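You operate a simulated robot arm through the tools that you are given. There is no shell and no other tool.

You are at the controls of a simulated robot arm. One attempt, no reset.

TASK
Free both clamp screws, wipe the oil from under the square cover, then refit and lock it.
Fine: use the white and green pad and put it back; meanwhile the cover lies on the side cabinet. What is to be rubbed or washed off counts as gone when no trace of it is left.

Only the result counts: the job must be done as asked and must still hold three seconds after the hand-in. Knocking over, shifting, dropping, spilling or breaking anything else fails it. A push-on lid holds only when it is set on centred and level and pressed home; a screw cap is set on level and turned clockwise until tight.

THE ROBOT
A 7-joint arm with a two-finger gripper, fixed in place. Base frame: the origin is on the floor under the middle of its stand, x ahead of it, y to its left, z up. Readings come in cm, rad, newtons and seconds.
With the tool pointing down near the work surface it reaches from about 18 to 70 cm from the base axis. Its first joint turns from -2.897 to 2.897 rad. Payload 2.94 kg.
The tool frame sits at the grasp point between the pads (the TCP): z along the fingers, y along the line on which they close. The tips reach 3 cm beyond it. The gripper opens to 13.8 cm; its body begins 10.9 cm behind the TCP.
Orientation is that of the tool frame in the base frame, as a unit quaternion [x, y, z, w]. With the fingers straight down and closing along the base's y, the tool's x points along the base's -x, its y along +y and its z along -z.

THE INTERFACE
- The arm moves only by the tool nudge_tool. Its argument "deltas" is a list of rows, each an object of numbers (a shift or turn left out is 0, a gripper value left out holds the last): "x", "y", "z": the shift along the base's x, y, z in units of 50 mm (1.0 is 50 mm); "rx", "ry", "rz": the turn, a rotation vector about the base's x, y, z in units of 6 degrees (1.0 is 6 degrees). In form: [{"x": .., "y": .., "z": .., "rx": .., "ry": .., "rz": ..}, ...]. A call has 1 to 20 rows; each row shifts and turns the commanded pose from where the row before left it. "gripper" is the finger opening in m, from 0 to 0.138, set as the call begins (left out, the last holds). A call with a number of a shift or a turn outside -1 to 1 is refused whole. Each row takes 0.2 s and may step no farther than 5 cm and 0.15 rad from the row before; otherwise, or with a gripper value out of range, the whole call is refused. A pose out of reach is approached as far as the arm can. The call stops where the force on the tool passes 40 N (or 10 N more than at its start, if that is more) or the arm is blocked; 0.2 s more then pass. The fingers move at their own pace (about 7.2 cm/s each) and stop on an object; they squeeze with about 34 N. The grip force told is the motor's: it shows also when the fingers shut on nothing. Time passes only in rows, and 0.2 s behind the last, so rows that do not move let the fingers close. It gives the time, the measured TCP pose, the force on the tool (base axes), the opening and the grip force at its end, in the units of the frame above (readings bear some noise), with the torque about the TCP (base axes, N m) and any sound that the robot's microphone picked up.
- Cameras (640 x 400 px; columns grow to the right, rows downward): "scene" is fixed at [21.9, 49.95, 167.83]; the picture's right is [-0.85, -0.53, 0.00], its down [-0.39, 0.62, -0.69] and it looks along [0.36, -0.58, -0.73] (base axes); focal length 360 px, centre (320, 200). "wrist" rides on the gripper at [7.1, 1.9, -14.6] in the tool frame; the picture's right is [-0.26, 0.97, 0.00], its down [-0.85, -0.23, -0.48] and it looks along [-0.46, -0.12, 0.88] (tool axes); focal length 280 px, centre (320, 200). There is no depth. A picture from a camera that has moved, and an enlarged one, comes with that camera's place and axes in the base frame and with its lens.
- camera(camera): a new picture of that camera. It takes no simulated time.
- lift_body(by): slides the trunk up (or, below 0, down) by that many cm; the arm rides with it, the base frame stays. It gives what a move gives, with no picture.
- enlarge(camera, box): a new picture of the part [left, top, right, bottom] of that camera's present view, enlarged. It takes no simulated time.
- hand_in(): hands the job in; it is judged then, once.

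Nothing tells you positions but the pictures and the camera data. Unless the task says otherwise, let go and move clear before handing in.

The tools are called after ">>>" by a JSON object that holds its "api" and its "payload". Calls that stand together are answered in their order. nudge_tool: Moves the arm, as the interface text tells. Its arguments: {"type":"object","properties":{"deltas":{"type":"array"},"gripper":{"type":"number"}},"required":["deltas"]} The other tools are called the same way: lift_body (by) moves the trunk up or down; camera (camera) takes a picture; enlarge (camera, box) takes an enlarged picture of a part of a camera's view; hand_in () hands the job in.

At the start:

```text
time_s: 0.0
tcp_pos: [31.29, 16.56, 139.54]
ee_rot: [0.001, 1.0, -0.001, 0.0]
force: [-0.3, -0.3, 0.6]
wrist_torque: [0.03, -0.01, 0.0]
opening: 13.79
grip_force: 0.0
trunk travel left (down, up): [-42.5, 2.9]
```

scene: 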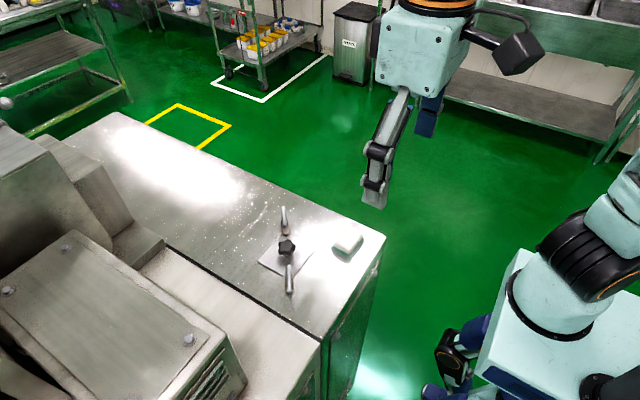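
wrist: 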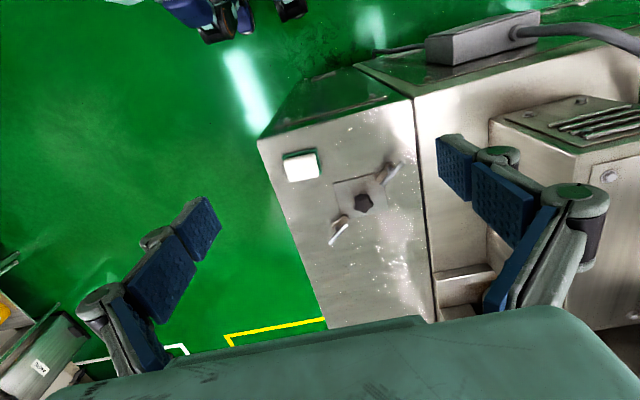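

I see a steel cabinet with a square cover held by two lever clamps and a knob in the middle, and a white pad next to it. First I take enlarged pictures to work out positions.

>>> {"api": "enlarge", "payload": {"camera": "scene", "box": [220, 180, 400, 320]}}

>>> {"api": "enlarge", "payload": {"camera": "wrist", "box": [250, 120, 450, 280]}}

>>> {"api": "enlarge", "payload": {"camera": "scene", "box": [0, 100, 400, 400]}}

```text
2.86 times, centred on (310, 250) of scene
camera zoom: at [21.9, 49.95, 167.83], right [-0.85, -0.53, 0.0], down [-0.39, 0.62, -0.69], along [0.36, -0.58, -0.73], focal length 1027 px, centre (349, 57)
```

zoom: 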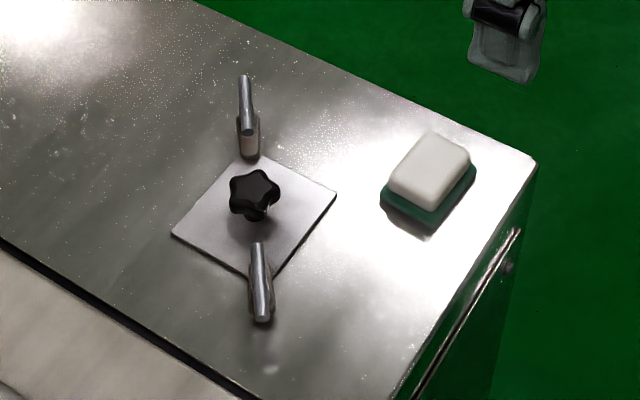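

```text
2.50 times, centred on (350, 200) of wrist
camera zoom: at [24.15, 18.56, 154.03], right [0.26, 0.97, 0.0], down [0.85, -0.23, 0.48], along [0.46, -0.12, -0.88], focal length 701 px, centre (245, 200)
```

zoom: 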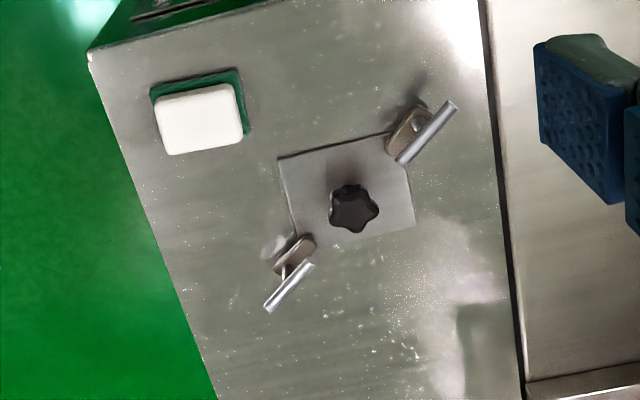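

```text
1.33 times, centred on (200, 250) of scene
camera zoom: at [21.9, 49.95, 167.83], right [-0.85, -0.53, 0.0], down [-0.39, 0.62, -0.69], along [0.36, -0.58, -0.73], focal length 480 px, centre (480, 133)
```

zoom: 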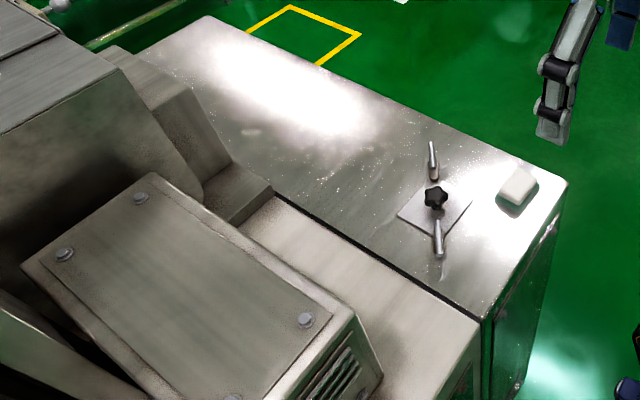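

The cover looks about 8 cm square, centred near (48, 20) with its top around z≈110.4, the knob top is near z≈113, and lever clamps sit at two opposite corners. I move the wrist camera closer to study the clamps.

>>> {"api": "nudge_tool", "payload": {"deltas": [{"x": 0.43, "y": 0.13, "z": -0.4}, {"x": 0.43, "y": 0.13, "z": -0.4}, {"x": 0.43, "y": 0.13, "z": -0.4}, {"x": 0.43, "y": 0.13, "z": -0.4}, {"x": 0.43, "y": 0.13, "z": -0.4}, {}]}}

>>> {"api": "camera", "payload": {"camera": "wrist"}}

>>> {"api": "camera", "payload": {"camera": "scene"}}

```text
time_s: 1.4
tcp_pos: [42.0, 19.89, 129.66]
ee_rot: [-0.001, 1.0, 0.0, 0.0]
force: [-0.1, 0.6, -1.0]
wrist_torque: [0.02, 0.0, -0.02]
opening: 13.82
grip_force: 0.0
trunk travel left (down, up): [-42.5, 2.9]
```

```text
taken
camera wrist: at [34.9, 21.87, 143.99], right [0.26, 0.97, 0.0], down [0.85, -0.23, 0.48], along [0.46, -0.12, -0.88], focal length 280 px, centre (320, 200)
```

wrist: 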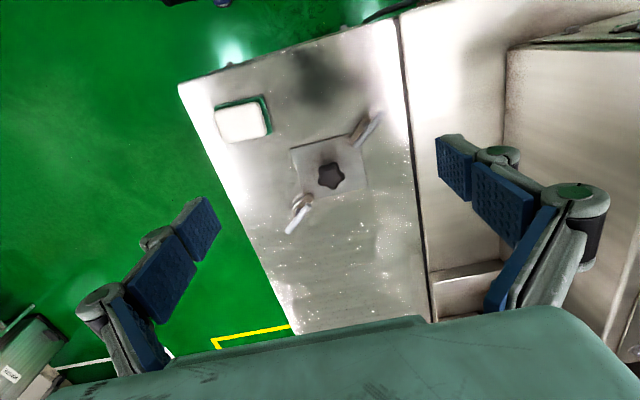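

```text
taken
```

scene: 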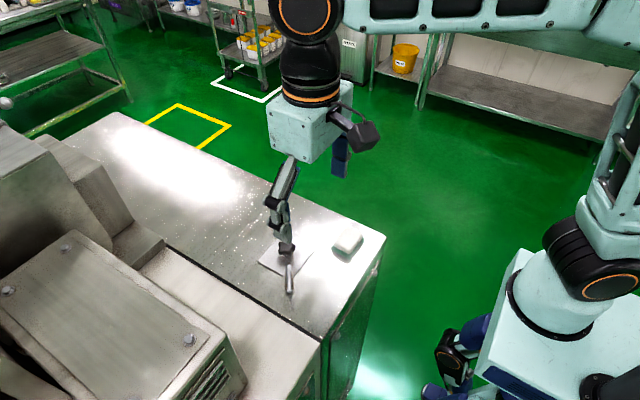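

The arm hovers short of the cover. I enlarge the wrist view to see the clamps, the pad and the surroundings.

>>> {"api": "enlarge", "payload": {"camera": "wrist", "box": [270, 100, 400, 240]}}

>>> {"api": "enlarge", "payload": {"camera": "wrist", "box": [180, 0, 640, 300]}}

```text
2.86 times, centred on (335, 170) of wrist
camera zoom: at [34.9, 21.87, 143.99], right [0.26, 0.97, 0.0], down [0.85, -0.23, 0.48], along [0.46, -0.12, -0.88], focal length 801 px, centre (277, 286)
```

zoom: 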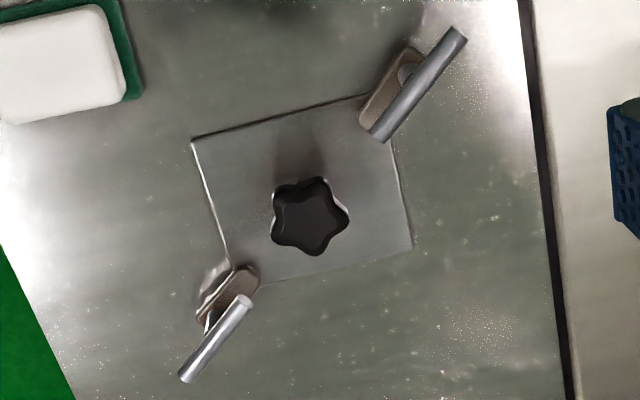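

```text
1.33 times, centred on (410, 150) of wrist
camera zoom: at [34.9, 21.87, 143.99], right [0.26, 0.97, 0.0], down [0.85, -0.23, 0.48], along [0.46, -0.12, -0.88], focal length 374 px, centre (200, 267)
```

zoom: 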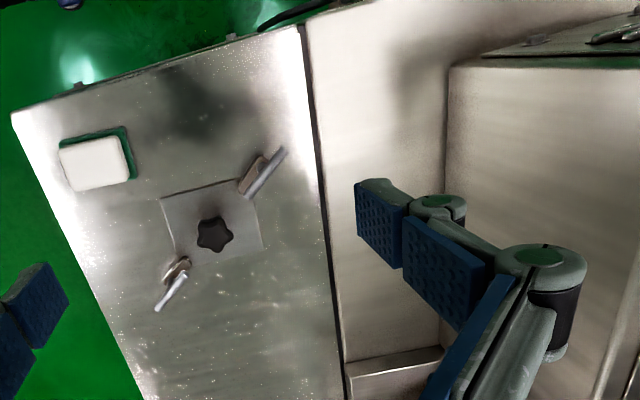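

The clamps look like a dog plate under a round bar handle on each screw. I zoom further on each one.

>>> {"api": "enlarge", "payload": {"camera": "wrist", "box": [335, 95, 400, 150]}}

>>> {"api": "enlarge", "payload": {"camera": "wrist", "box": [280, 180, 345, 240]}}

>>> {"api": "enlarge", "payload": {"camera": "scene", "box": [250, 230, 330, 300]}}

>>> {"api": "enlarge", "payload": {"camera": "wrist", "box": [200, 80, 290, 150]}}

```text
7.27 times, centred on (368, 122) of wrist
camera zoom: at [34.9, 21.87, 143.99], right [0.26, 0.97, 0.0], down [0.85, -0.23, 0.48], along [0.46, -0.12, -0.88], focal length 2039 px, centre (-26, 764)
```

zoom: 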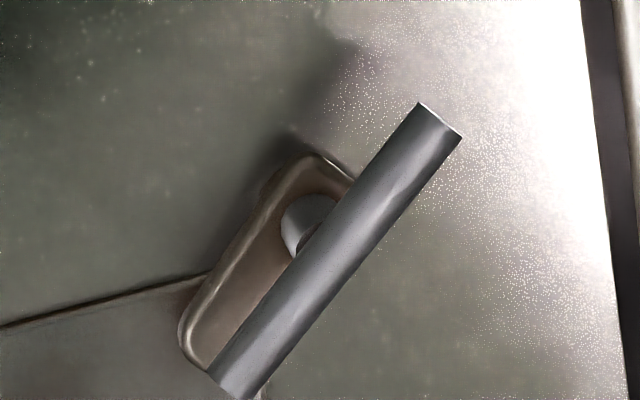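

```text
6.67 times, centred on (312, 210) of wrist
camera zoom: at [34.9, 21.87, 143.99], right [0.26, 0.97, 0.0], down [0.85, -0.23, 0.48], along [0.46, -0.12, -0.88], focal length 1869 px, centre (370, 133)
```

zoom: 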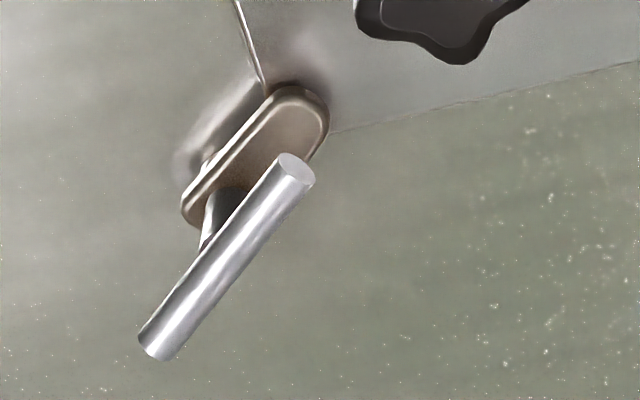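

```text
5.71 times, centred on (290, 265) of scene
camera zoom: at [21.9, 49.95, 167.83], right [-0.85, -0.53, 0.0], down [-0.39, 0.62, -0.69], along [0.36, -0.58, -0.73], focal length 2055 px, centre (491, -171)
```

zoom: 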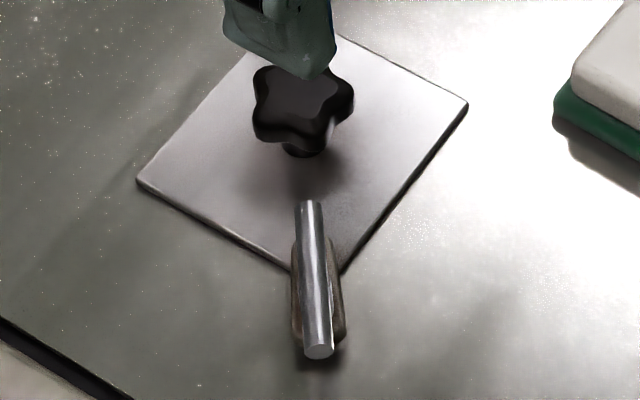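

```text
5.71 times, centred on (245, 115) of wrist
camera zoom: at [34.9, 21.87, 143.99], right [0.26, 0.97, 0.0], down [0.85, -0.23, 0.48], along [0.46, -0.12, -0.88], focal length 1602 px, centre (749, 686)
```

zoom: 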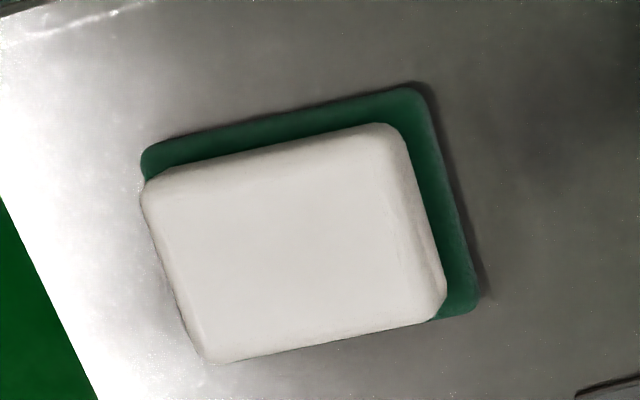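

Each clamp is a T-bar on a post with a dog reaching over the cover's corner. I move above the near clamp (about (43.8, 25.1), bar at z≈113.6), turning the fingers so that they will close across its bar.

>>> {"api": "nudge_tool", "payload": {"deltas": [{"x": 0.04, "y": 0.115, "z": -0.15, "rz": -0.93}, {"x": 0.04, "y": 0.115, "z": -0.15, "rz": -0.93}, {"x": 0.04, "y": 0.115, "z": -0.15, "rz": -0.93}, {"x": 0.04, "y": 0.115, "z": -0.15, "rz": -0.93}, {"x": 0.04, "y": 0.115, "z": -0.15, "rz": -0.93}, {"x": 0.04, "y": 0.115, "z": -0.15, "rz": -0.93}, {"x": 0.04, "y": 0.115, "z": -0.15, "rz": -0.93}, {"x": 0.04, "y": 0.115, "z": -0.15, "rz": -0.93}, {"x": 0.04, "y": 0.115, "z": -0.15, "rz": -0.93}, {}], "gripper": 0.06}}

>>> {"api": "camera", "payload": {"camera": "wrist"}}

```text
time_s: 3.6
tcp_pos: [43.76, 25.19, 122.87]
ee_rot: [0.425, 0.905, 0.0, 0.001]
force: [0.1, 0.6, -1.4]
wrist_torque: [0.02, 0.01, -0.02]
opening: 6.01
grip_force: 0.0
trunk travel left (down, up): [-42.5, 2.9]
```

```text
taken
camera wrist: at [40.74, 31.82, 137.28], right [0.91, 0.41, 0.0], down [0.36, -0.8, 0.48], along [0.2, -0.43, -0.88], focal length 280 px, centre (320, 200)
```

wrist: 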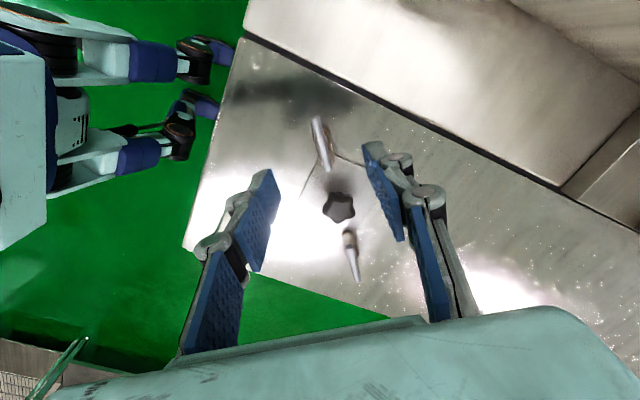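

The fingers are turned across the near bar. I zoom in to check the bar alignment against the fingers.

>>> {"api": "enlarge", "payload": {"camera": "wrist", "box": [240, 100, 420, 290]}}

>>> {"api": "enlarge", "payload": {"camera": "wrist", "box": [290, 105, 350, 180]}}

>>> {"api": "enlarge", "payload": {"camera": "scene", "box": [230, 190, 370, 300]}}

```text
2.11 times, centred on (330, 195) of wrist
camera zoom: at [40.74, 31.82, 137.28], right [0.91, 0.41, 0.0], down [0.36, -0.8, 0.48], along [0.2, -0.43, -0.88], focal length 590 px, centre (299, 210)
```

zoom: 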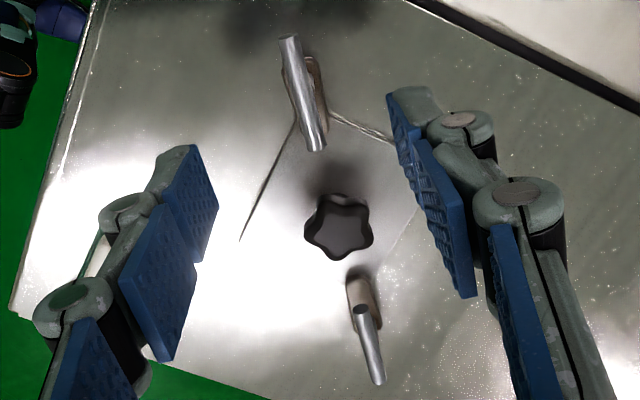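

```text
5.33 times, centred on (320, 142) of wrist
camera zoom: at [40.74, 31.82, 137.28], right [0.91, 0.41, 0.0], down [0.36, -0.8, 0.48], along [0.2, -0.43, -0.88], focal length 1495 px, centre (320, 507)
```

zoom: 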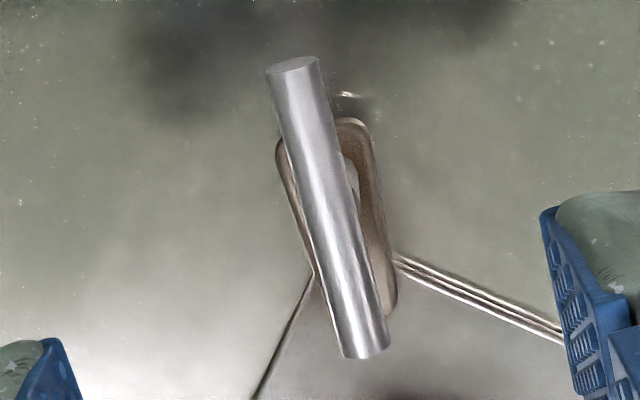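

```text
3.64 times, centred on (300, 245) of scene
camera zoom: at [21.9, 49.95, 167.83], right [-0.85, -0.53, 0.0], down [-0.39, 0.62, -0.69], along [0.36, -0.58, -0.73], focal length 1308 px, centre (393, 36)
```

zoom: 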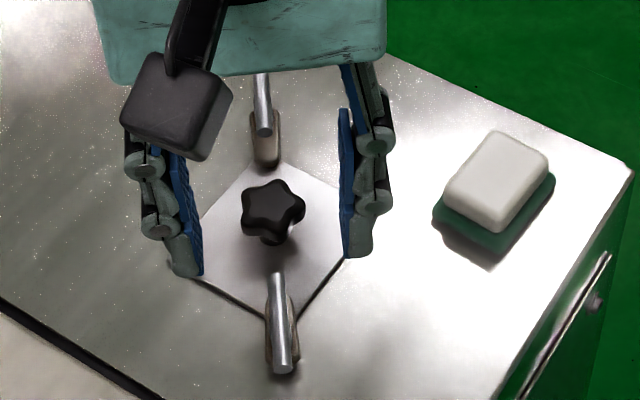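

The near bar's centre works out at about (44.0, 25.1, 113.6), pointing along 129°, and the fingers are square to it. I descend around the bar.

>>> {"api": "nudge_tool", "payload": {"deltas": [{"x": 0.048, "y": -0.018, "z": -0.37}, {"z": -0.37}, {"z": -0.37}, {"z": -0.37}, {}], "gripper": 0.05}}

>>> {"api": "camera", "payload": {"camera": "wrist"}}

>>> {"api": "enlarge", "payload": {"camera": "scene", "box": [230, 190, 370, 300]}}

```text
time_s: 4.8
tcp_pos: [43.97, 25.0, 115.48]
ee_rot: [0.425, 0.905, 0.0, 0.0]
force: [-0.7, -0.1, -0.8]
wrist_torque: [0.0, 0.02, 0.0]
opening: 5.0
grip_force: 0.0
trunk travel left (down, up): [-42.5, 2.9]
```

```text
taken
camera wrist: at [40.99, 31.72, 129.96], right [0.91, 0.42, 0.0], down [0.37, -0.8, 0.48], along [0.2, -0.43, -0.88], focal length 280 px, centre (320, 200)
```

wrist: 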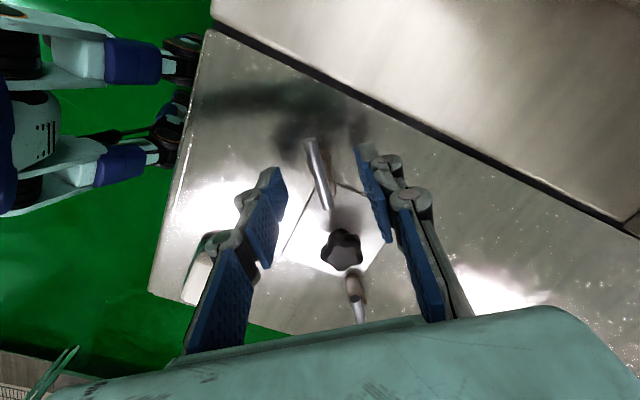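

```text
3.64 times, centred on (300, 245) of scene
camera zoom: at [21.9, 49.95, 167.83], right [-0.85, -0.53, 0.0], down [-0.39, 0.62, -0.69], along [0.36, -0.58, -0.73], focal length 1308 px, centre (393, 36)
```

zoom: 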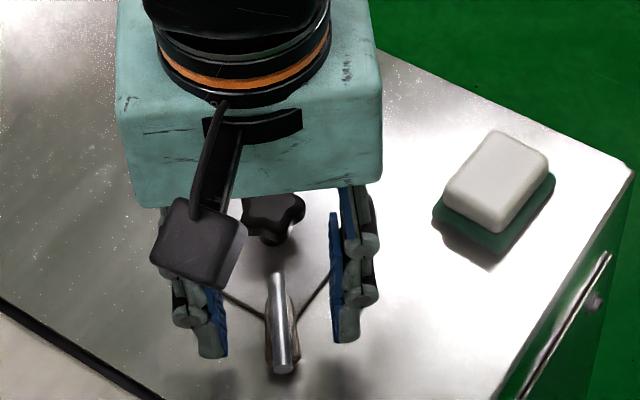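

The bar sits between the fingertips. I close on it.

>>> {"api": "nudge_tool", "payload": {"deltas": [{}, {}, {}, {}, {}], "gripper": 0.0}}

>>> {"api": "enlarge", "payload": {"camera": "scene", "box": [250, 220, 350, 300]}}

```text
time_s: 6.0
tcp_pos: [43.96, 25.05, 115.51]
ee_rot: [0.424, 0.906, 0.001, 0.0]
force: [-0.9, -1.1, -1.8]
wrist_torque: [-0.05, 0.0, 0.0]
opening: 0.93
grip_force: 37.0
trunk travel left (down, up): [-42.5, 2.9]
```

```text
5.00 times, centred on (300, 260) of scene
camera zoom: at [21.9, 49.95, 167.83], right [-0.85, -0.53, 0.0], down [-0.39, 0.62, -0.69], along [0.36, -0.58, -0.73], focal length 1798 px, centre (420, -100)
```

zoom: 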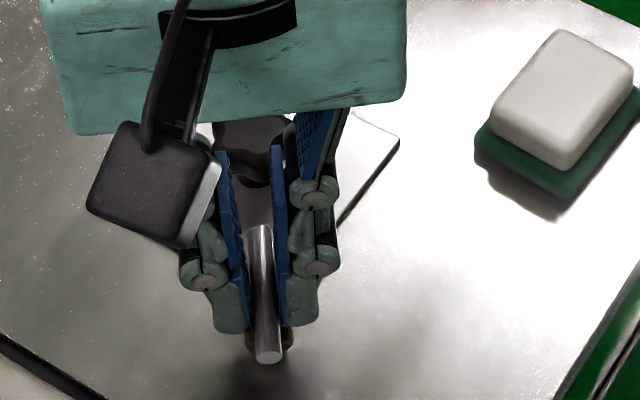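

The bar is gripped (opening 0.93 cm). I turn it counter-clockwise a little and watch the torque.

>>> {"api": "nudge_tool", "payload": {"deltas": [{"rz": 0.8}, {"rz": 0.8}, {"rz": 0.8}, {}]}}

>>> {"api": "enlarge", "payload": {"camera": "scene", "box": [250, 220, 350, 300]}}

```text
time_s: 7.0
tcp_pos: [44.03, 25.03, 115.65]
ee_rot: [0.307, 0.952, 0.0, 0.0]
force: [1.0, -1.1, 5.4]
wrist_torque: [0.19, 0.31, 0.01]
opening: 0.94
grip_force: 36.4
trunk travel left (down, up): [-42.5, 2.9]
```

```text
5.00 times, centred on (300, 260) of scene
camera zoom: at [21.9, 49.95, 167.83], right [-0.85, -0.53, 0.0], down [-0.39, 0.62, -0.69], along [0.36, -0.58, -0.73], focal length 1798 px, centre (420, -100)
```

zoom: 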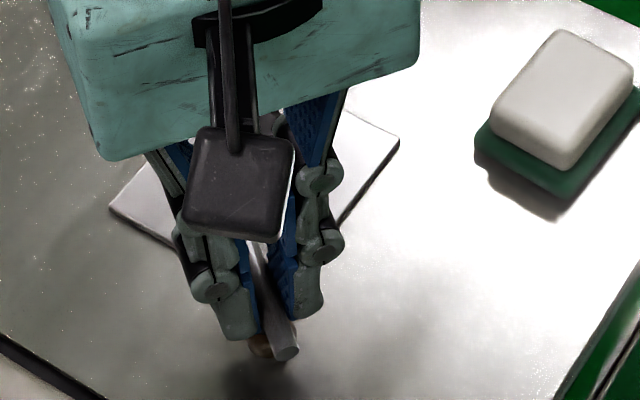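

The bar turns freely and pushes the tool up slightly, so it is a real screw. I carry on turning with a slight rise.

>>> {"api": "nudge_tool", "payload": {"deltas": [{"rz": 0.8, "z": 0.01}, {"rz": 0.8, "z": 0.01}, {"rz": 0.8, "z": 0.01}, {"rz": 0.8, "z": 0.01}, {}]}}

>>> {"api": "enlarge", "payload": {"camera": "scene", "box": [250, 220, 350, 300]}}

>>> {"api": "enlarge", "payload": {"camera": "wrist", "box": [260, 120, 400, 240]}}

```text
time_s: 8.2
tcp_pos: [44.06, 24.93, 115.58]
ee_rot: [0.143, 0.99, -0.001, 0.0]
force: [0.8, -0.1, -5.8]
wrist_torque: [-0.29, -0.87, 0.04]
opening: 0.95
grip_force: 37.2
trunk travel left (down, up): [-42.5, 2.9]
```

```text
5.00 times, centred on (300, 260) of scene
camera zoom: at [21.9, 49.95, 167.83], right [-0.85, -0.53, 0.0], down [-0.39, 0.62, -0.69], along [0.36, -0.58, -0.73], focal length 1798 px, centre (420, -100)
```

zoom: 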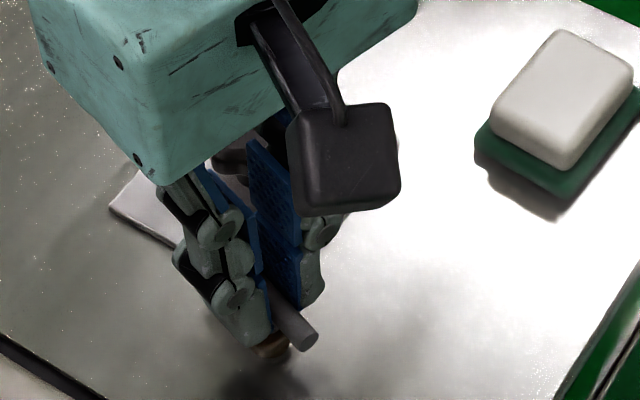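

```text
3.33 times, centred on (330, 180) of wrist
camera zoom: at [37.8, 28.91, 129.97], right [0.53, 0.85, 0.0], down [0.75, -0.46, 0.48], along [0.4, -0.25, -0.88], focal length 935 px, centre (287, 267)
```

zoom: 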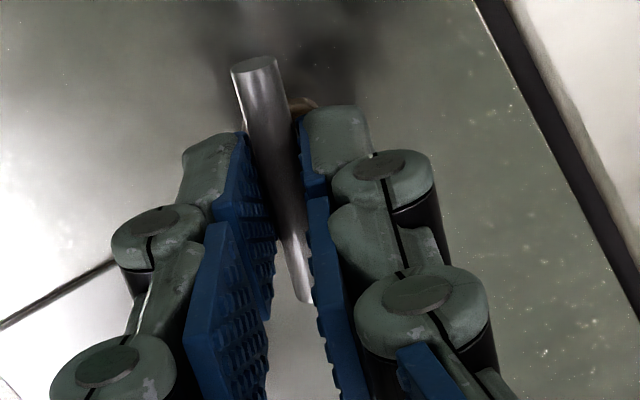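

The bar has turned about 34° while the dog seems to stay put. I keep turning and check whether the dog follows.

>>> {"api": "nudge_tool", "payload": {"deltas": [{"rz": 0.9, "z": -0.02}, {"rz": 0.9}, {"rz": 0.9}, {"rz": 0.9}, {"rz": 0.9}, {}]}}

>>> {"api": "enlarge", "payload": {"camera": "scene", "box": [250, 220, 350, 300]}}

>>> {"api": "enlarge", "payload": {"camera": "wrist", "box": [260, 120, 400, 240]}}

```text
time_s: 9.6
tcp_pos: [44.08, 24.94, 115.55]
ee_rot: [-0.092, 0.996, 0.0, 0.0]
force: [-0.9, -0.1, -3.9]
wrist_torque: [0.02, -0.04, 0.01]
opening: 0.93
grip_force: 36.4
trunk travel left (down, up): [-42.5, 2.9]
```

```text
5.00 times, centred on (300, 260) of scene
camera zoom: at [21.9, 49.95, 167.83], right [-0.85, -0.53, 0.0], down [-0.39, 0.62, -0.69], along [0.36, -0.58, -0.73], focal length 1798 px, centre (420, -100)
```

zoom: 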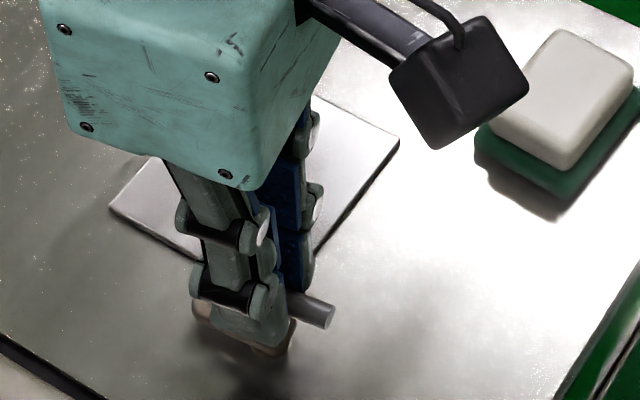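

```text
3.33 times, centred on (330, 180) of wrist
camera zoom: at [36.72, 25.64, 129.97], right [0.08, 1.0, 0.0], down [0.88, -0.07, 0.48], along [0.47, -0.04, -0.88], focal length 935 px, centre (287, 267)
```

zoom: 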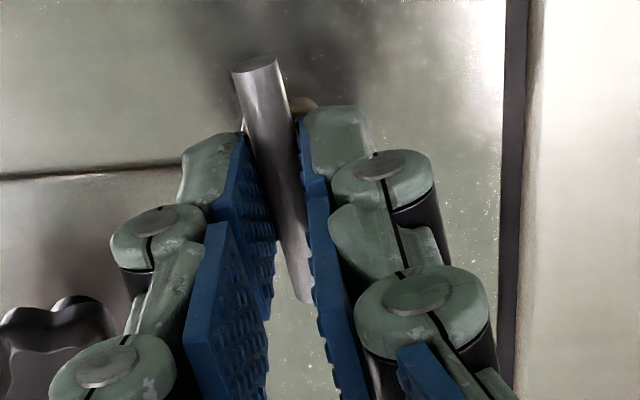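

The dog is turning together with the bar after all. I continue to a little past a quarter turn.

>>> {"api": "nudge_tool", "payload": {"deltas": [{"rz": 0.9}, {"rz": 0.9}, {"rz": 0.9}, {"rz": 0.9}, {"rz": 0.9}, {}]}}

>>> {"api": "enlarge", "payload": {"camera": "scene", "box": [250, 220, 350, 300]}}

>>> {"api": "enlarge", "payload": {"camera": "wrist", "box": [260, 120, 400, 240]}}

```text
time_s: 11.0
tcp_pos: [43.95, 25.11, 115.51]
ee_rot: [-0.321, 0.947, 0.0, 0.0]
force: [-2.0, -1.2, -5.3]
wrist_torque: [0.01, 0.01, 0.02]
opening: 0.92
grip_force: 36.7
trunk travel left (down, up): [-42.5, 2.9]
```

```text
5.00 times, centred on (300, 260) of scene
camera zoom: at [21.9, 49.95, 167.83], right [-0.85, -0.53, 0.0], down [-0.39, 0.62, -0.69], along [0.36, -0.58, -0.73], focal length 1798 px, centre (420, -100)
```

zoom: 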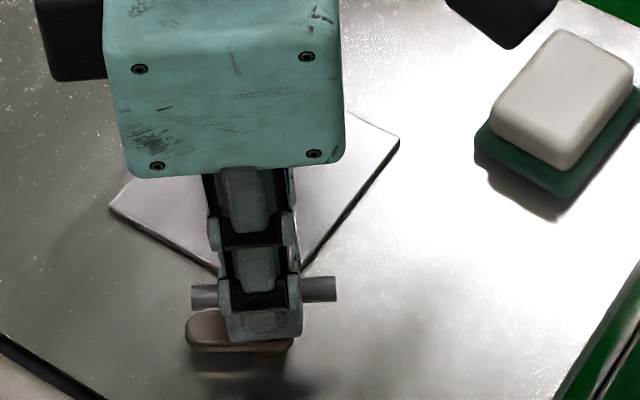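

```text
3.33 times, centred on (330, 180) of wrist
camera zoom: at [37.24, 22.24, 129.98], right [-0.38, 0.93, 0.0], down [0.81, 0.33, 0.48], along [0.44, 0.18, -0.88], focal length 935 px, centre (287, 267)
```

zoom: 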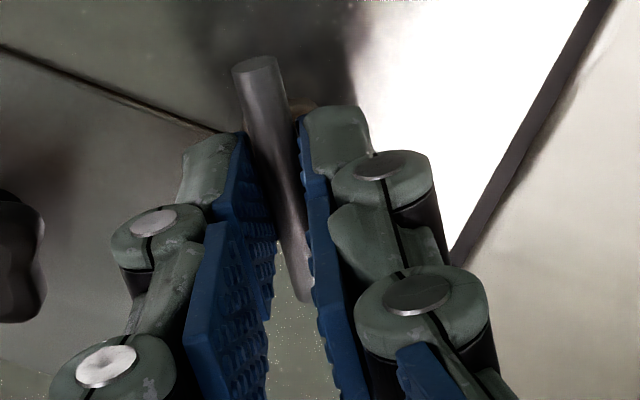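

The dog has swung clear of the corner with no resisting torque. I turn a bit further to see if there is a stop.

>>> {"api": "nudge_tool", "payload": {"deltas": [{"rz": 0.8}, {"rz": 0.8}, {"rz": 0.8}, {"rz": 0.8}, {}]}}

>>> {"api": "enlarge", "payload": {"camera": "scene", "box": [250, 220, 350, 300]}}

```text
time_s: 12.2
tcp_pos: [43.93, 24.91, 115.56]
ee_rot: [-0.473, 0.881, 0.0, 0.0]
force: [-0.9, 0.7, -0.7]
wrist_torque: [-0.06, 0.17, -1.34]
opening: 1.44
grip_force: 40.6
trunk travel left (down, up): [-42.5, 2.9]
```

```text
5.00 times, centred on (300, 260) of scene
camera zoom: at [21.9, 49.95, 167.83], right [-0.85, -0.53, 0.0], down [-0.39, 0.62, -0.69], along [0.36, -0.58, -0.73], focal length 1798 px, centre (420, -100)
```

zoom: 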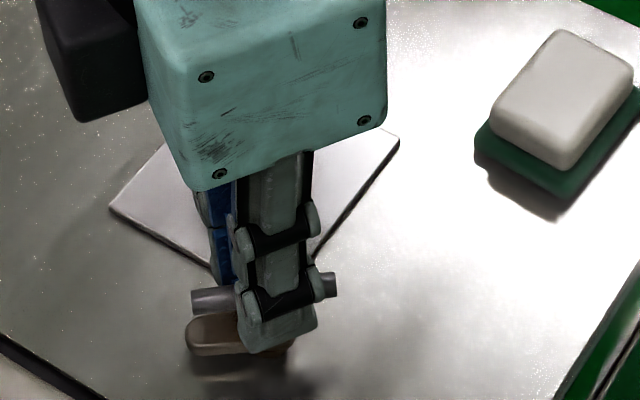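

A hard stop shows at about 90° (torque −1.3 N·m), so this clamp is fully open. I relieve the overturn and release.

>>> {"api": "nudge_tool", "payload": {"deltas": [{"rz": -0.9}, {"rz": -0.9}, {"rz": -0.9}, {}]}}

```text
time_s: 13.2
tcp_pos: [44.0, 24.96, 115.44]
ee_rot: [-0.344, 0.939, 0.0, 0.0]
force: [-1.2, 1.3, -4.2]
wrist_torque: [0.17, -0.16, 0.03]
opening: 0.95
grip_force: 36.6
trunk travel left (down, up): [-42.5, 2.9]
```

>>> {"api": "nudge_tool", "payload": {"deltas": [{}, {}, {}], "gripper": 0.04}}

>>> {"api": "enlarge", "payload": {"camera": "scene", "box": [230, 200, 350, 300]}}

```text
time_s: 14.0
tcp_pos: [44.0, 25.06, 115.62]
ee_rot: [-0.346, 0.938, 0.0, 0.0]
force: [1.0, -0.2, -0.6]
wrist_torque: [0.03, -0.01, 0.01]
opening: 4.0
grip_force: 0.0
trunk travel left (down, up): [-42.5, 2.9]
```

```text
4.00 times, centred on (290, 250) of scene
camera zoom: at [21.9, 49.95, 167.83], right [-0.85, -0.53, 0.0], down [-0.39, 0.62, -0.69], along [0.36, -0.58, -0.73], focal length 1438 px, centre (440, 0)
```

zoom: 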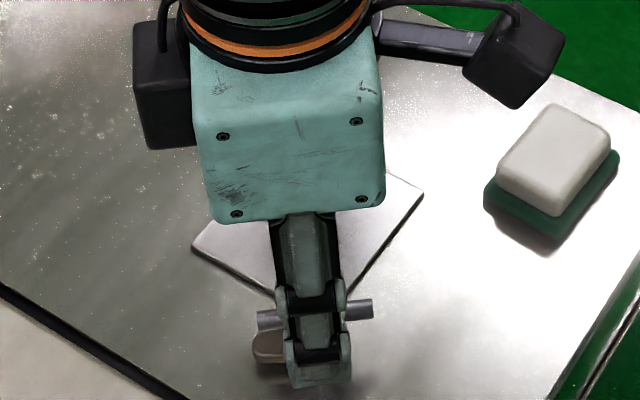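

The near clamp is open. I lift, turn back and move above the far clamp, which I place at about (52.85, 14.3).

>>> {"api": "nudge_tool", "payload": {"deltas": [{"z": 0.5}, {"z": 0.5}, {"z": 0.3}, {"rz": -0.945, "x": 0.111, "y": -0.134}, {"rz": -0.945, "x": 0.111, "y": -0.134}, {"rz": -0.945, "x": 0.111, "y": -0.134}, {"rz": -0.945, "x": 0.111, "y": -0.134}, {"rz": -0.945, "x": 0.111, "y": -0.134}, {"rz": -0.945, "x": 0.111, "y": -0.134}, {"rz": -0.945, "x": 0.111, "y": -0.134}, {"rz": -0.945, "x": 0.111, "y": -0.134}, {"rz": -0.945, "x": 0.111, "y": -0.134}, {"rz": -0.945, "x": 0.111, "y": -0.134}, {"rz": -0.945, "x": 0.111, "y": -0.134}, {"rz": -0.945, "x": 0.111, "y": -0.134}, {"rz": -0.945, "x": 0.111, "y": -0.134}, {"rz": -0.945, "x": 0.111, "y": -0.134}, {"rz": -0.945, "x": 0.111, "y": -0.134}, {"rz": -0.945, "x": 0.111, "y": -0.134}, {}], "gripper": 0.05}}

>>> {"api": "camera", "payload": {"camera": "wrist"}}

>>> {"api": "camera", "payload": {"camera": "scene"}}

```text
time_s: 18.2
tcp_pos: [52.84, 14.19, 122.01]
ee_rot: [0.426, 0.905, 0.0, 0.001]
force: [-0.3, -0.7, 0.2]
wrist_torque: [-0.02, -0.04, 0.0]
opening: 4.98
grip_force: 0.1
trunk travel left (down, up): [-42.5, 2.9]
```

```text
taken
camera wrist: at [49.8, 20.98, 136.49], right [0.91, 0.41, 0.0], down [0.36, -0.8, 0.48], along [0.2, -0.43, -0.88], focal length 280 px, centre (320, 200)
```

wrist: 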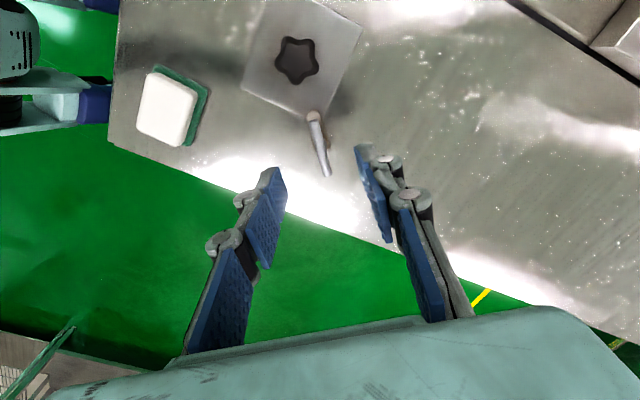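

```text
taken
```

scene: 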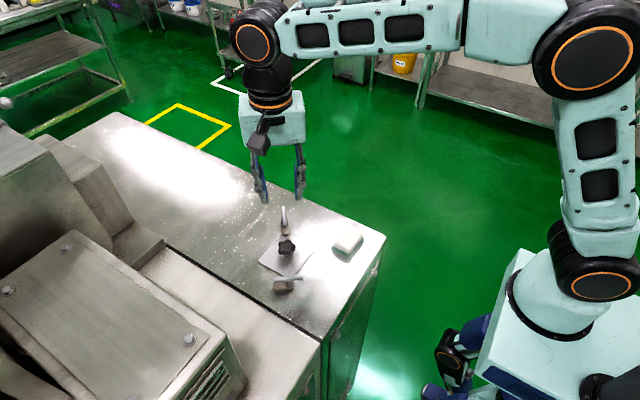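

I check the far bar's place in zoom before descending.

>>> {"api": "enlarge", "payload": {"camera": "wrist", "box": [280, 90, 360, 190]}}

>>> {"api": "enlarge", "payload": {"camera": "scene", "box": [250, 200, 330, 300]}}

>>> {"api": "enlarge", "payload": {"camera": "wrist", "box": [220, 0, 400, 130]}}

```text
4.00 times, centred on (320, 140) of wrist
camera zoom: at [49.8, 20.98, 136.49], right [0.91, 0.41, 0.0], down [0.36, -0.8, 0.48], along [0.2, -0.43, -0.88], focal length 1122 px, centre (320, 440)
```

zoom: 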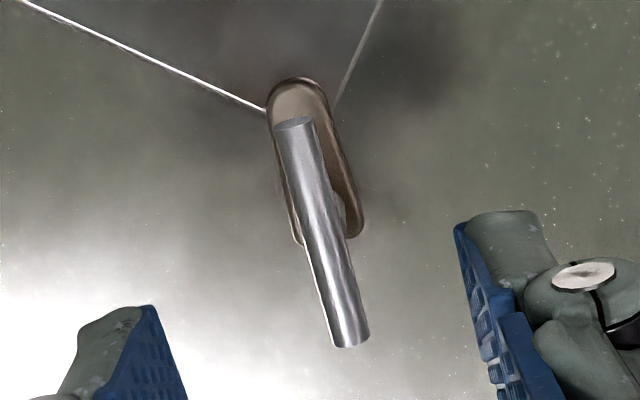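

```text
4.00 times, centred on (290, 250) of scene
camera zoom: at [21.9, 49.95, 167.83], right [-0.85, -0.53, 0.0], down [-0.39, 0.62, -0.69], along [0.36, -0.58, -0.73], focal length 1438 px, centre (440, 0)
```

zoom: 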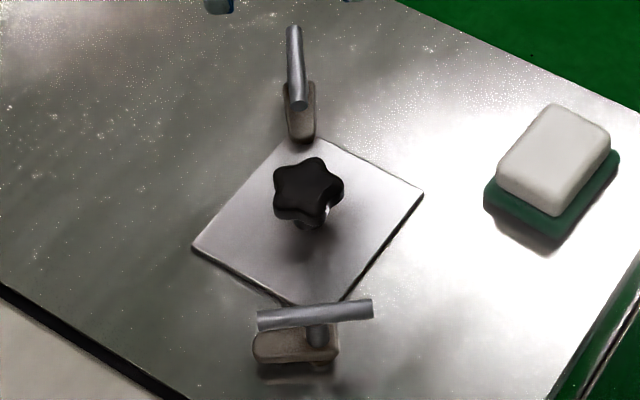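

```text
3.08 times, centred on (310, 65) of wrist
camera zoom: at [49.8, 20.98, 136.49], right [0.91, 0.41, 0.0], down [0.36, -0.8, 0.48], along [0.2, -0.43, -0.88], focal length 863 px, centre (351, 615)
```

zoom: 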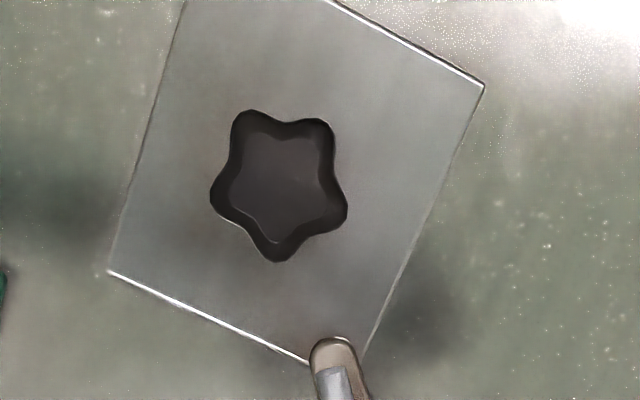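

The far bar's centre is at about (53.0, 14.1), again along 129°. I descend and grip it.

>>> {"api": "nudge_tool", "payload": {"deltas": [{"x": 0.03, "y": -0.015, "z": -0.33}, {"z": -0.33}, {"z": -0.33}, {"z": -0.32}, {}], "gripper": 0.05}}

>>> {"api": "nudge_tool", "payload": {"deltas": [{}, {}, {}, {}, {}], "gripper": 0.0}}

>>> {"api": "enlarge", "payload": {"camera": "scene", "box": [240, 160, 360, 260]}}

>>> {"api": "enlarge", "payload": {"camera": "wrist", "box": [240, 60, 420, 240]}}

```text
time_s: 19.4
tcp_pos: [52.92, 14.12, 115.63]
ee_rot: [0.425, 0.905, 0.001, 0.0]
force: [-0.4, -0.1, -0.3]
wrist_torque: [0.02, 0.0, -0.01]
opening: 4.99
grip_force: 0.2
trunk travel left (down, up): [-42.5, 2.9]
```

```text
time_s: 20.6
tcp_pos: [52.96, 14.18, 115.46]
ee_rot: [0.425, 0.905, 0.0, 0.0]
force: [-2.7, -0.5, -2.4]
wrist_torque: [-0.05, 0.05, 0.01]
opening: 0.96
grip_force: 37.2
trunk travel left (down, up): [-42.5, 2.9]
```

```text
4.00 times, centred on (300, 210) of scene
camera zoom: at [21.9, 49.95, 167.83], right [-0.85, -0.53, 0.0], down [-0.39, 0.62, -0.69], along [0.36, -0.58, -0.73], focal length 1438 px, centre (400, 160)
```

zoom: 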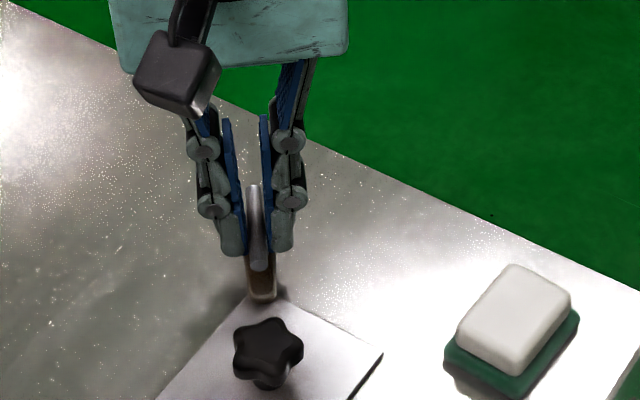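

```text
2.22 times, centred on (330, 150) of wrist
camera zoom: at [49.87, 20.87, 129.92], right [0.91, 0.41, 0.0], down [0.36, -0.8, 0.48], along [0.2, -0.43, -0.88], focal length 623 px, centre (298, 311)
```

zoom: 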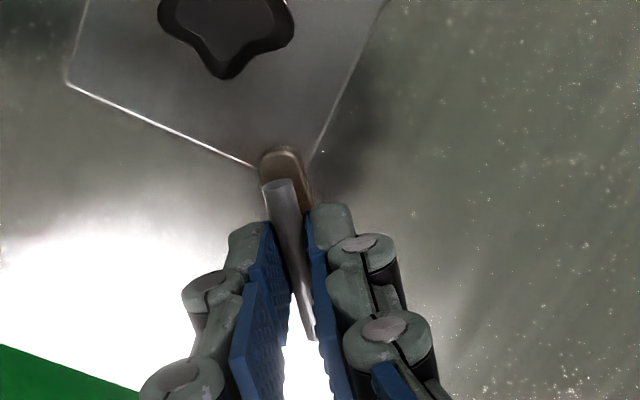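

The far bar is gripped. I turn it a quarter turn counter-clockwise.

>>> {"api": "nudge_tool", "payload": {"deltas": [{"rz": 0.9}, {"rz": 0.9}, {"rz": 0.9}, {"rz": 0.9}, {"rz": 0.9}, {"rz": 0.9}, {"rz": 0.9}, {"rz": 0.9}, {"rz": 0.9}, {"rz": 0.9}, {"rz": 0.9}, {"rz": 0.9}, {"rz": 0.9}, {"rz": 0.9}, {"rz": 0.9}, {"rz": 0.9}, {"rz": 0.9}, {}]}}

>>> {"api": "enlarge", "payload": {"camera": "scene", "box": [240, 160, 360, 260]}}

```text
time_s: 24.4
tcp_pos: [52.87, 13.86, 115.46]
ee_rot: [-0.354, 0.935, 0.0, -0.001]
force: [-11.2, -18.4, -11.6]
wrist_torque: [-0.65, 0.46, -0.01]
opening: 0.97
grip_force: 37.1
trunk travel left (down, up): [-42.5, 2.9]
```

```text
4.00 times, centred on (300, 210) of scene
camera zoom: at [21.9, 49.95, 167.83], right [-0.85, -0.53, 0.0], down [-0.39, 0.62, -0.69], along [0.36, -0.58, -0.73], focal length 1438 px, centre (400, 160)
```

zoom: 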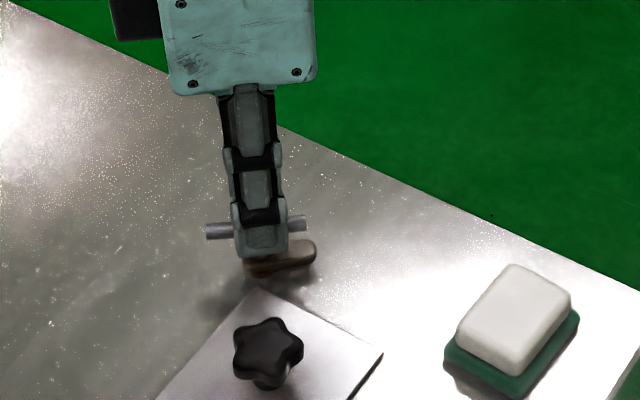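

The far dog has swung clear too. I release it and lift away, then look at the cover.

>>> {"api": "nudge_tool", "payload": {"deltas": [{}, {}, {}], "gripper": 0.04}}

>>> {"api": "nudge_tool", "payload": {"deltas": [{"z": 0.5}, {"z": 0.5}, {"z": 0.5}, {"x": -0.3, "y": 0.3, "z": 0.4, "rz": -0.97}, {"x": -0.3, "y": 0.3, "z": 0.4, "rz": -0.97}, {"x": -0.3, "y": 0.3, "z": 0.3, "rz": -0.97}, {"rz": -0.97}, {"rz": -0.97}, {"rz": -0.97}, {"rz": -0.97}, {}], "gripper": 0.08}}

>>> {"api": "camera", "payload": {"camera": "wrist"}}

>>> {"api": "enlarge", "payload": {"camera": "scene", "box": [220, 180, 400, 320]}}

```text
time_s: 25.2
tcp_pos: [52.99, 14.3, 115.59]
ee_rot: [-0.354, 0.935, 0.001, 0.001]
force: [0.6, -0.1, 0.2]
wrist_torque: [0.0, 0.03, 0.0]
opening: 3.99
grip_force: 0.0
trunk travel left (down, up): [-42.5, 2.9]
```

```text
time_s: 27.6
tcp_pos: [48.46, 18.69, 128.48]
ee_rot: [-0.006, 1.0, 0.0, -0.001]
force: [-1.1, 0.3, 0.4]
wrist_torque: [0.03, -0.01, -0.01]
opening: 8.0
grip_force: 0.1
trunk travel left (down, up): [-42.5, 2.9]
```

```text
taken
camera wrist: at [41.38, 20.58, 142.94], right [0.25, 0.97, 0.0], down [0.85, -0.22, 0.48], along [0.46, -0.12, -0.88], focal length 280 px, centre (320, 200)
```

wrist: 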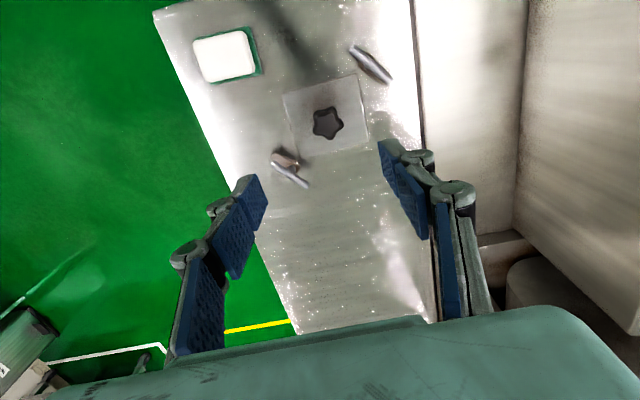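

```text
2.86 times, centred on (310, 250) of scene
camera zoom: at [21.9, 49.95, 167.83], right [-0.85, -0.53, 0.0], down [-0.39, 0.62, -0.69], along [0.36, -0.58, -0.73], focal length 1027 px, centre (349, 57)
```

zoom: 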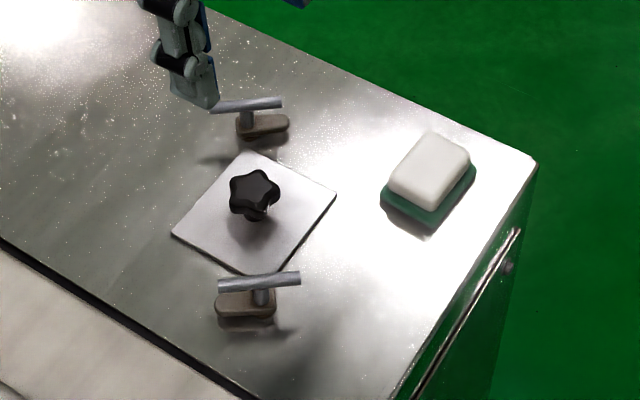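

Both clamps are open. Before lifting the cover I look at the surroundings, to settle which surface is the side cabinet and where there is free room.

>>> {"api": "enlarge", "payload": {"camera": "scene", "box": [180, 200, 400, 400]}}

>>> {"api": "enlarge", "payload": {"camera": "scene", "box": [0, 80, 360, 400]}}

>>> {"api": "enlarge", "payload": {"camera": "wrist", "box": [150, 0, 450, 340]}}

```text
2.00 times, centred on (290, 300) of scene
camera zoom: at [21.9, 49.95, 167.83], right [-0.85, -0.53, 0.0], down [-0.39, 0.62, -0.69], along [0.36, -0.58, -0.73], focal length 719 px, centre (380, 0)
```

zoom: 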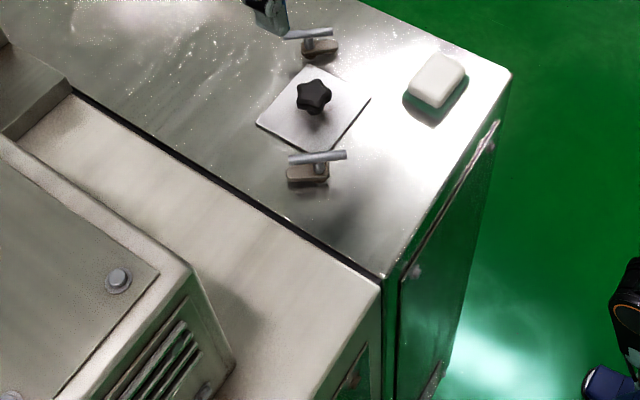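

```text
1.25 times, centred on (180, 240) of scene
camera zoom: at [21.9, 49.95, 167.83], right [-0.85, -0.53, 0.0], down [-0.39, 0.62, -0.69], along [0.36, -0.58, -0.73], focal length 450 px, centre (495, 150)
```

zoom: 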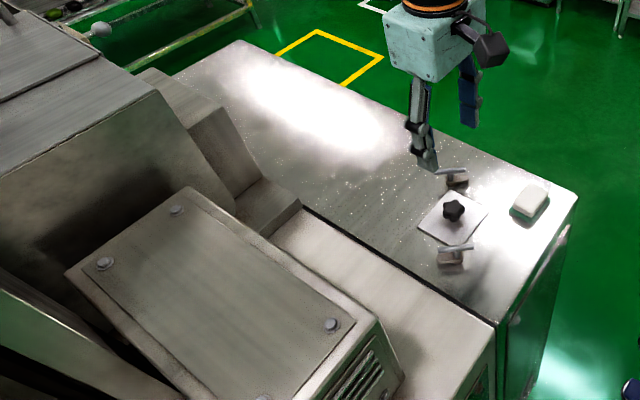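

```text
1.18 times, centred on (300, 170) of wrist
camera zoom: at [41.38, 20.58, 142.94], right [0.25, 0.97, 0.0], down [0.85, -0.22, 0.48], along [0.46, -0.12, -0.88], focal length 330 px, centre (344, 235)
```

zoom: 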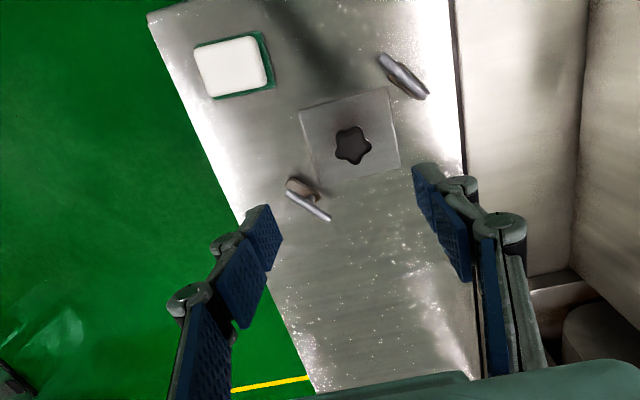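

The steel cabinet with the door is the side cabinet beside the machine, and its top beyond x≈57 is free. I line up over the star knob at about (48.5, 19.6) with the fingers closing through a lobe axis (74°).

>>> {"api": "nudge_tool", "payload": {"deltas": [{"y": 0.06, "z": -0.47, "rz": -0.93}, {"y": 0.06, "z": -0.47, "rz": -0.93}, {"x": 0.01, "y": 0.06, "z": -0.47, "rz": -0.93}, {"z": -0.4}, {}], "gripper": 0.055}}

>>> {"api": "camera", "payload": {"camera": "wrist"}}

>>> {"api": "enlarge", "payload": {"camera": "wrist", "box": [230, 80, 410, 260]}}

>>> {"api": "enlarge", "payload": {"camera": "scene", "box": [230, 190, 350, 290]}}

```text
time_s: 28.8
tcp_pos: [48.58, 19.62, 119.54]
ee_rot: [0.141, 0.99, 0.0, 0.001]
force: [-0.4, 0.4, -0.3]
wrist_torque: [0.0, -0.01, -0.01]
opening: 5.51
grip_force: 0.1
trunk travel left (down, up): [-42.5, 2.9]
```

```text
taken
camera wrist: at [42.27, 23.42, 133.91], right [0.52, 0.85, 0.0], down [0.75, -0.46, 0.48], along [0.41, -0.25, -0.88], focal length 280 px, centre (320, 200)
```

wrist: 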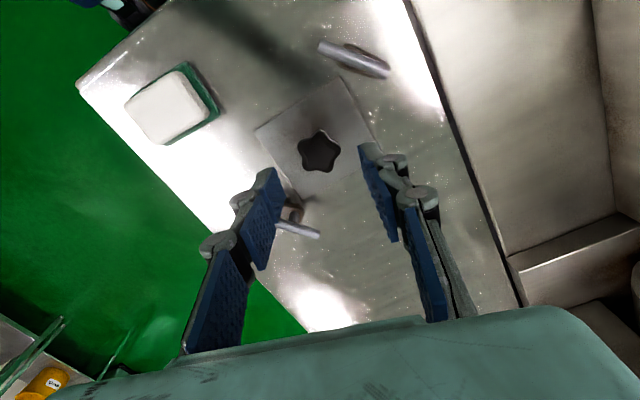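

```text
2.22 times, centred on (320, 170) of wrist
camera zoom: at [42.27, 23.42, 133.91], right [0.52, 0.85, 0.0], down [0.75, -0.46, 0.48], along [0.41, -0.25, -0.88], focal length 623 px, centre (320, 267)
```

zoom: 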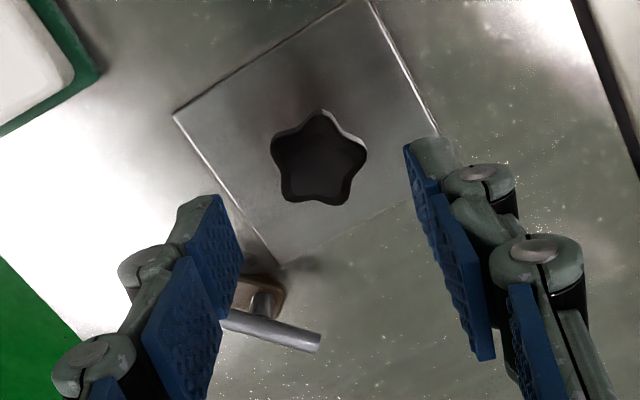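

```text
4.00 times, centred on (290, 240) of scene
camera zoom: at [21.9, 49.95, 167.83], right [-0.85, -0.53, 0.0], down [-0.39, 0.62, -0.69], along [0.36, -0.58, -0.73], focal length 1438 px, centre (440, 40)
```

zoom: 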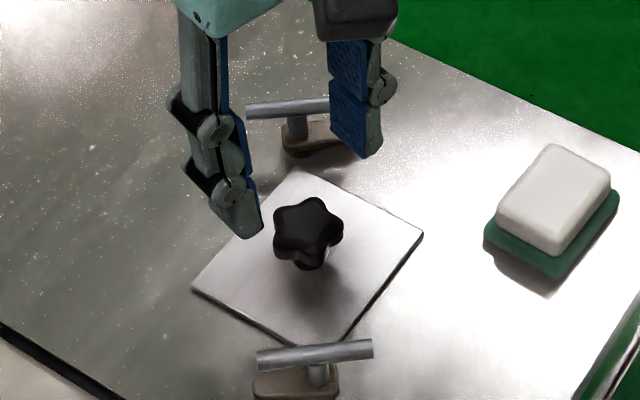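

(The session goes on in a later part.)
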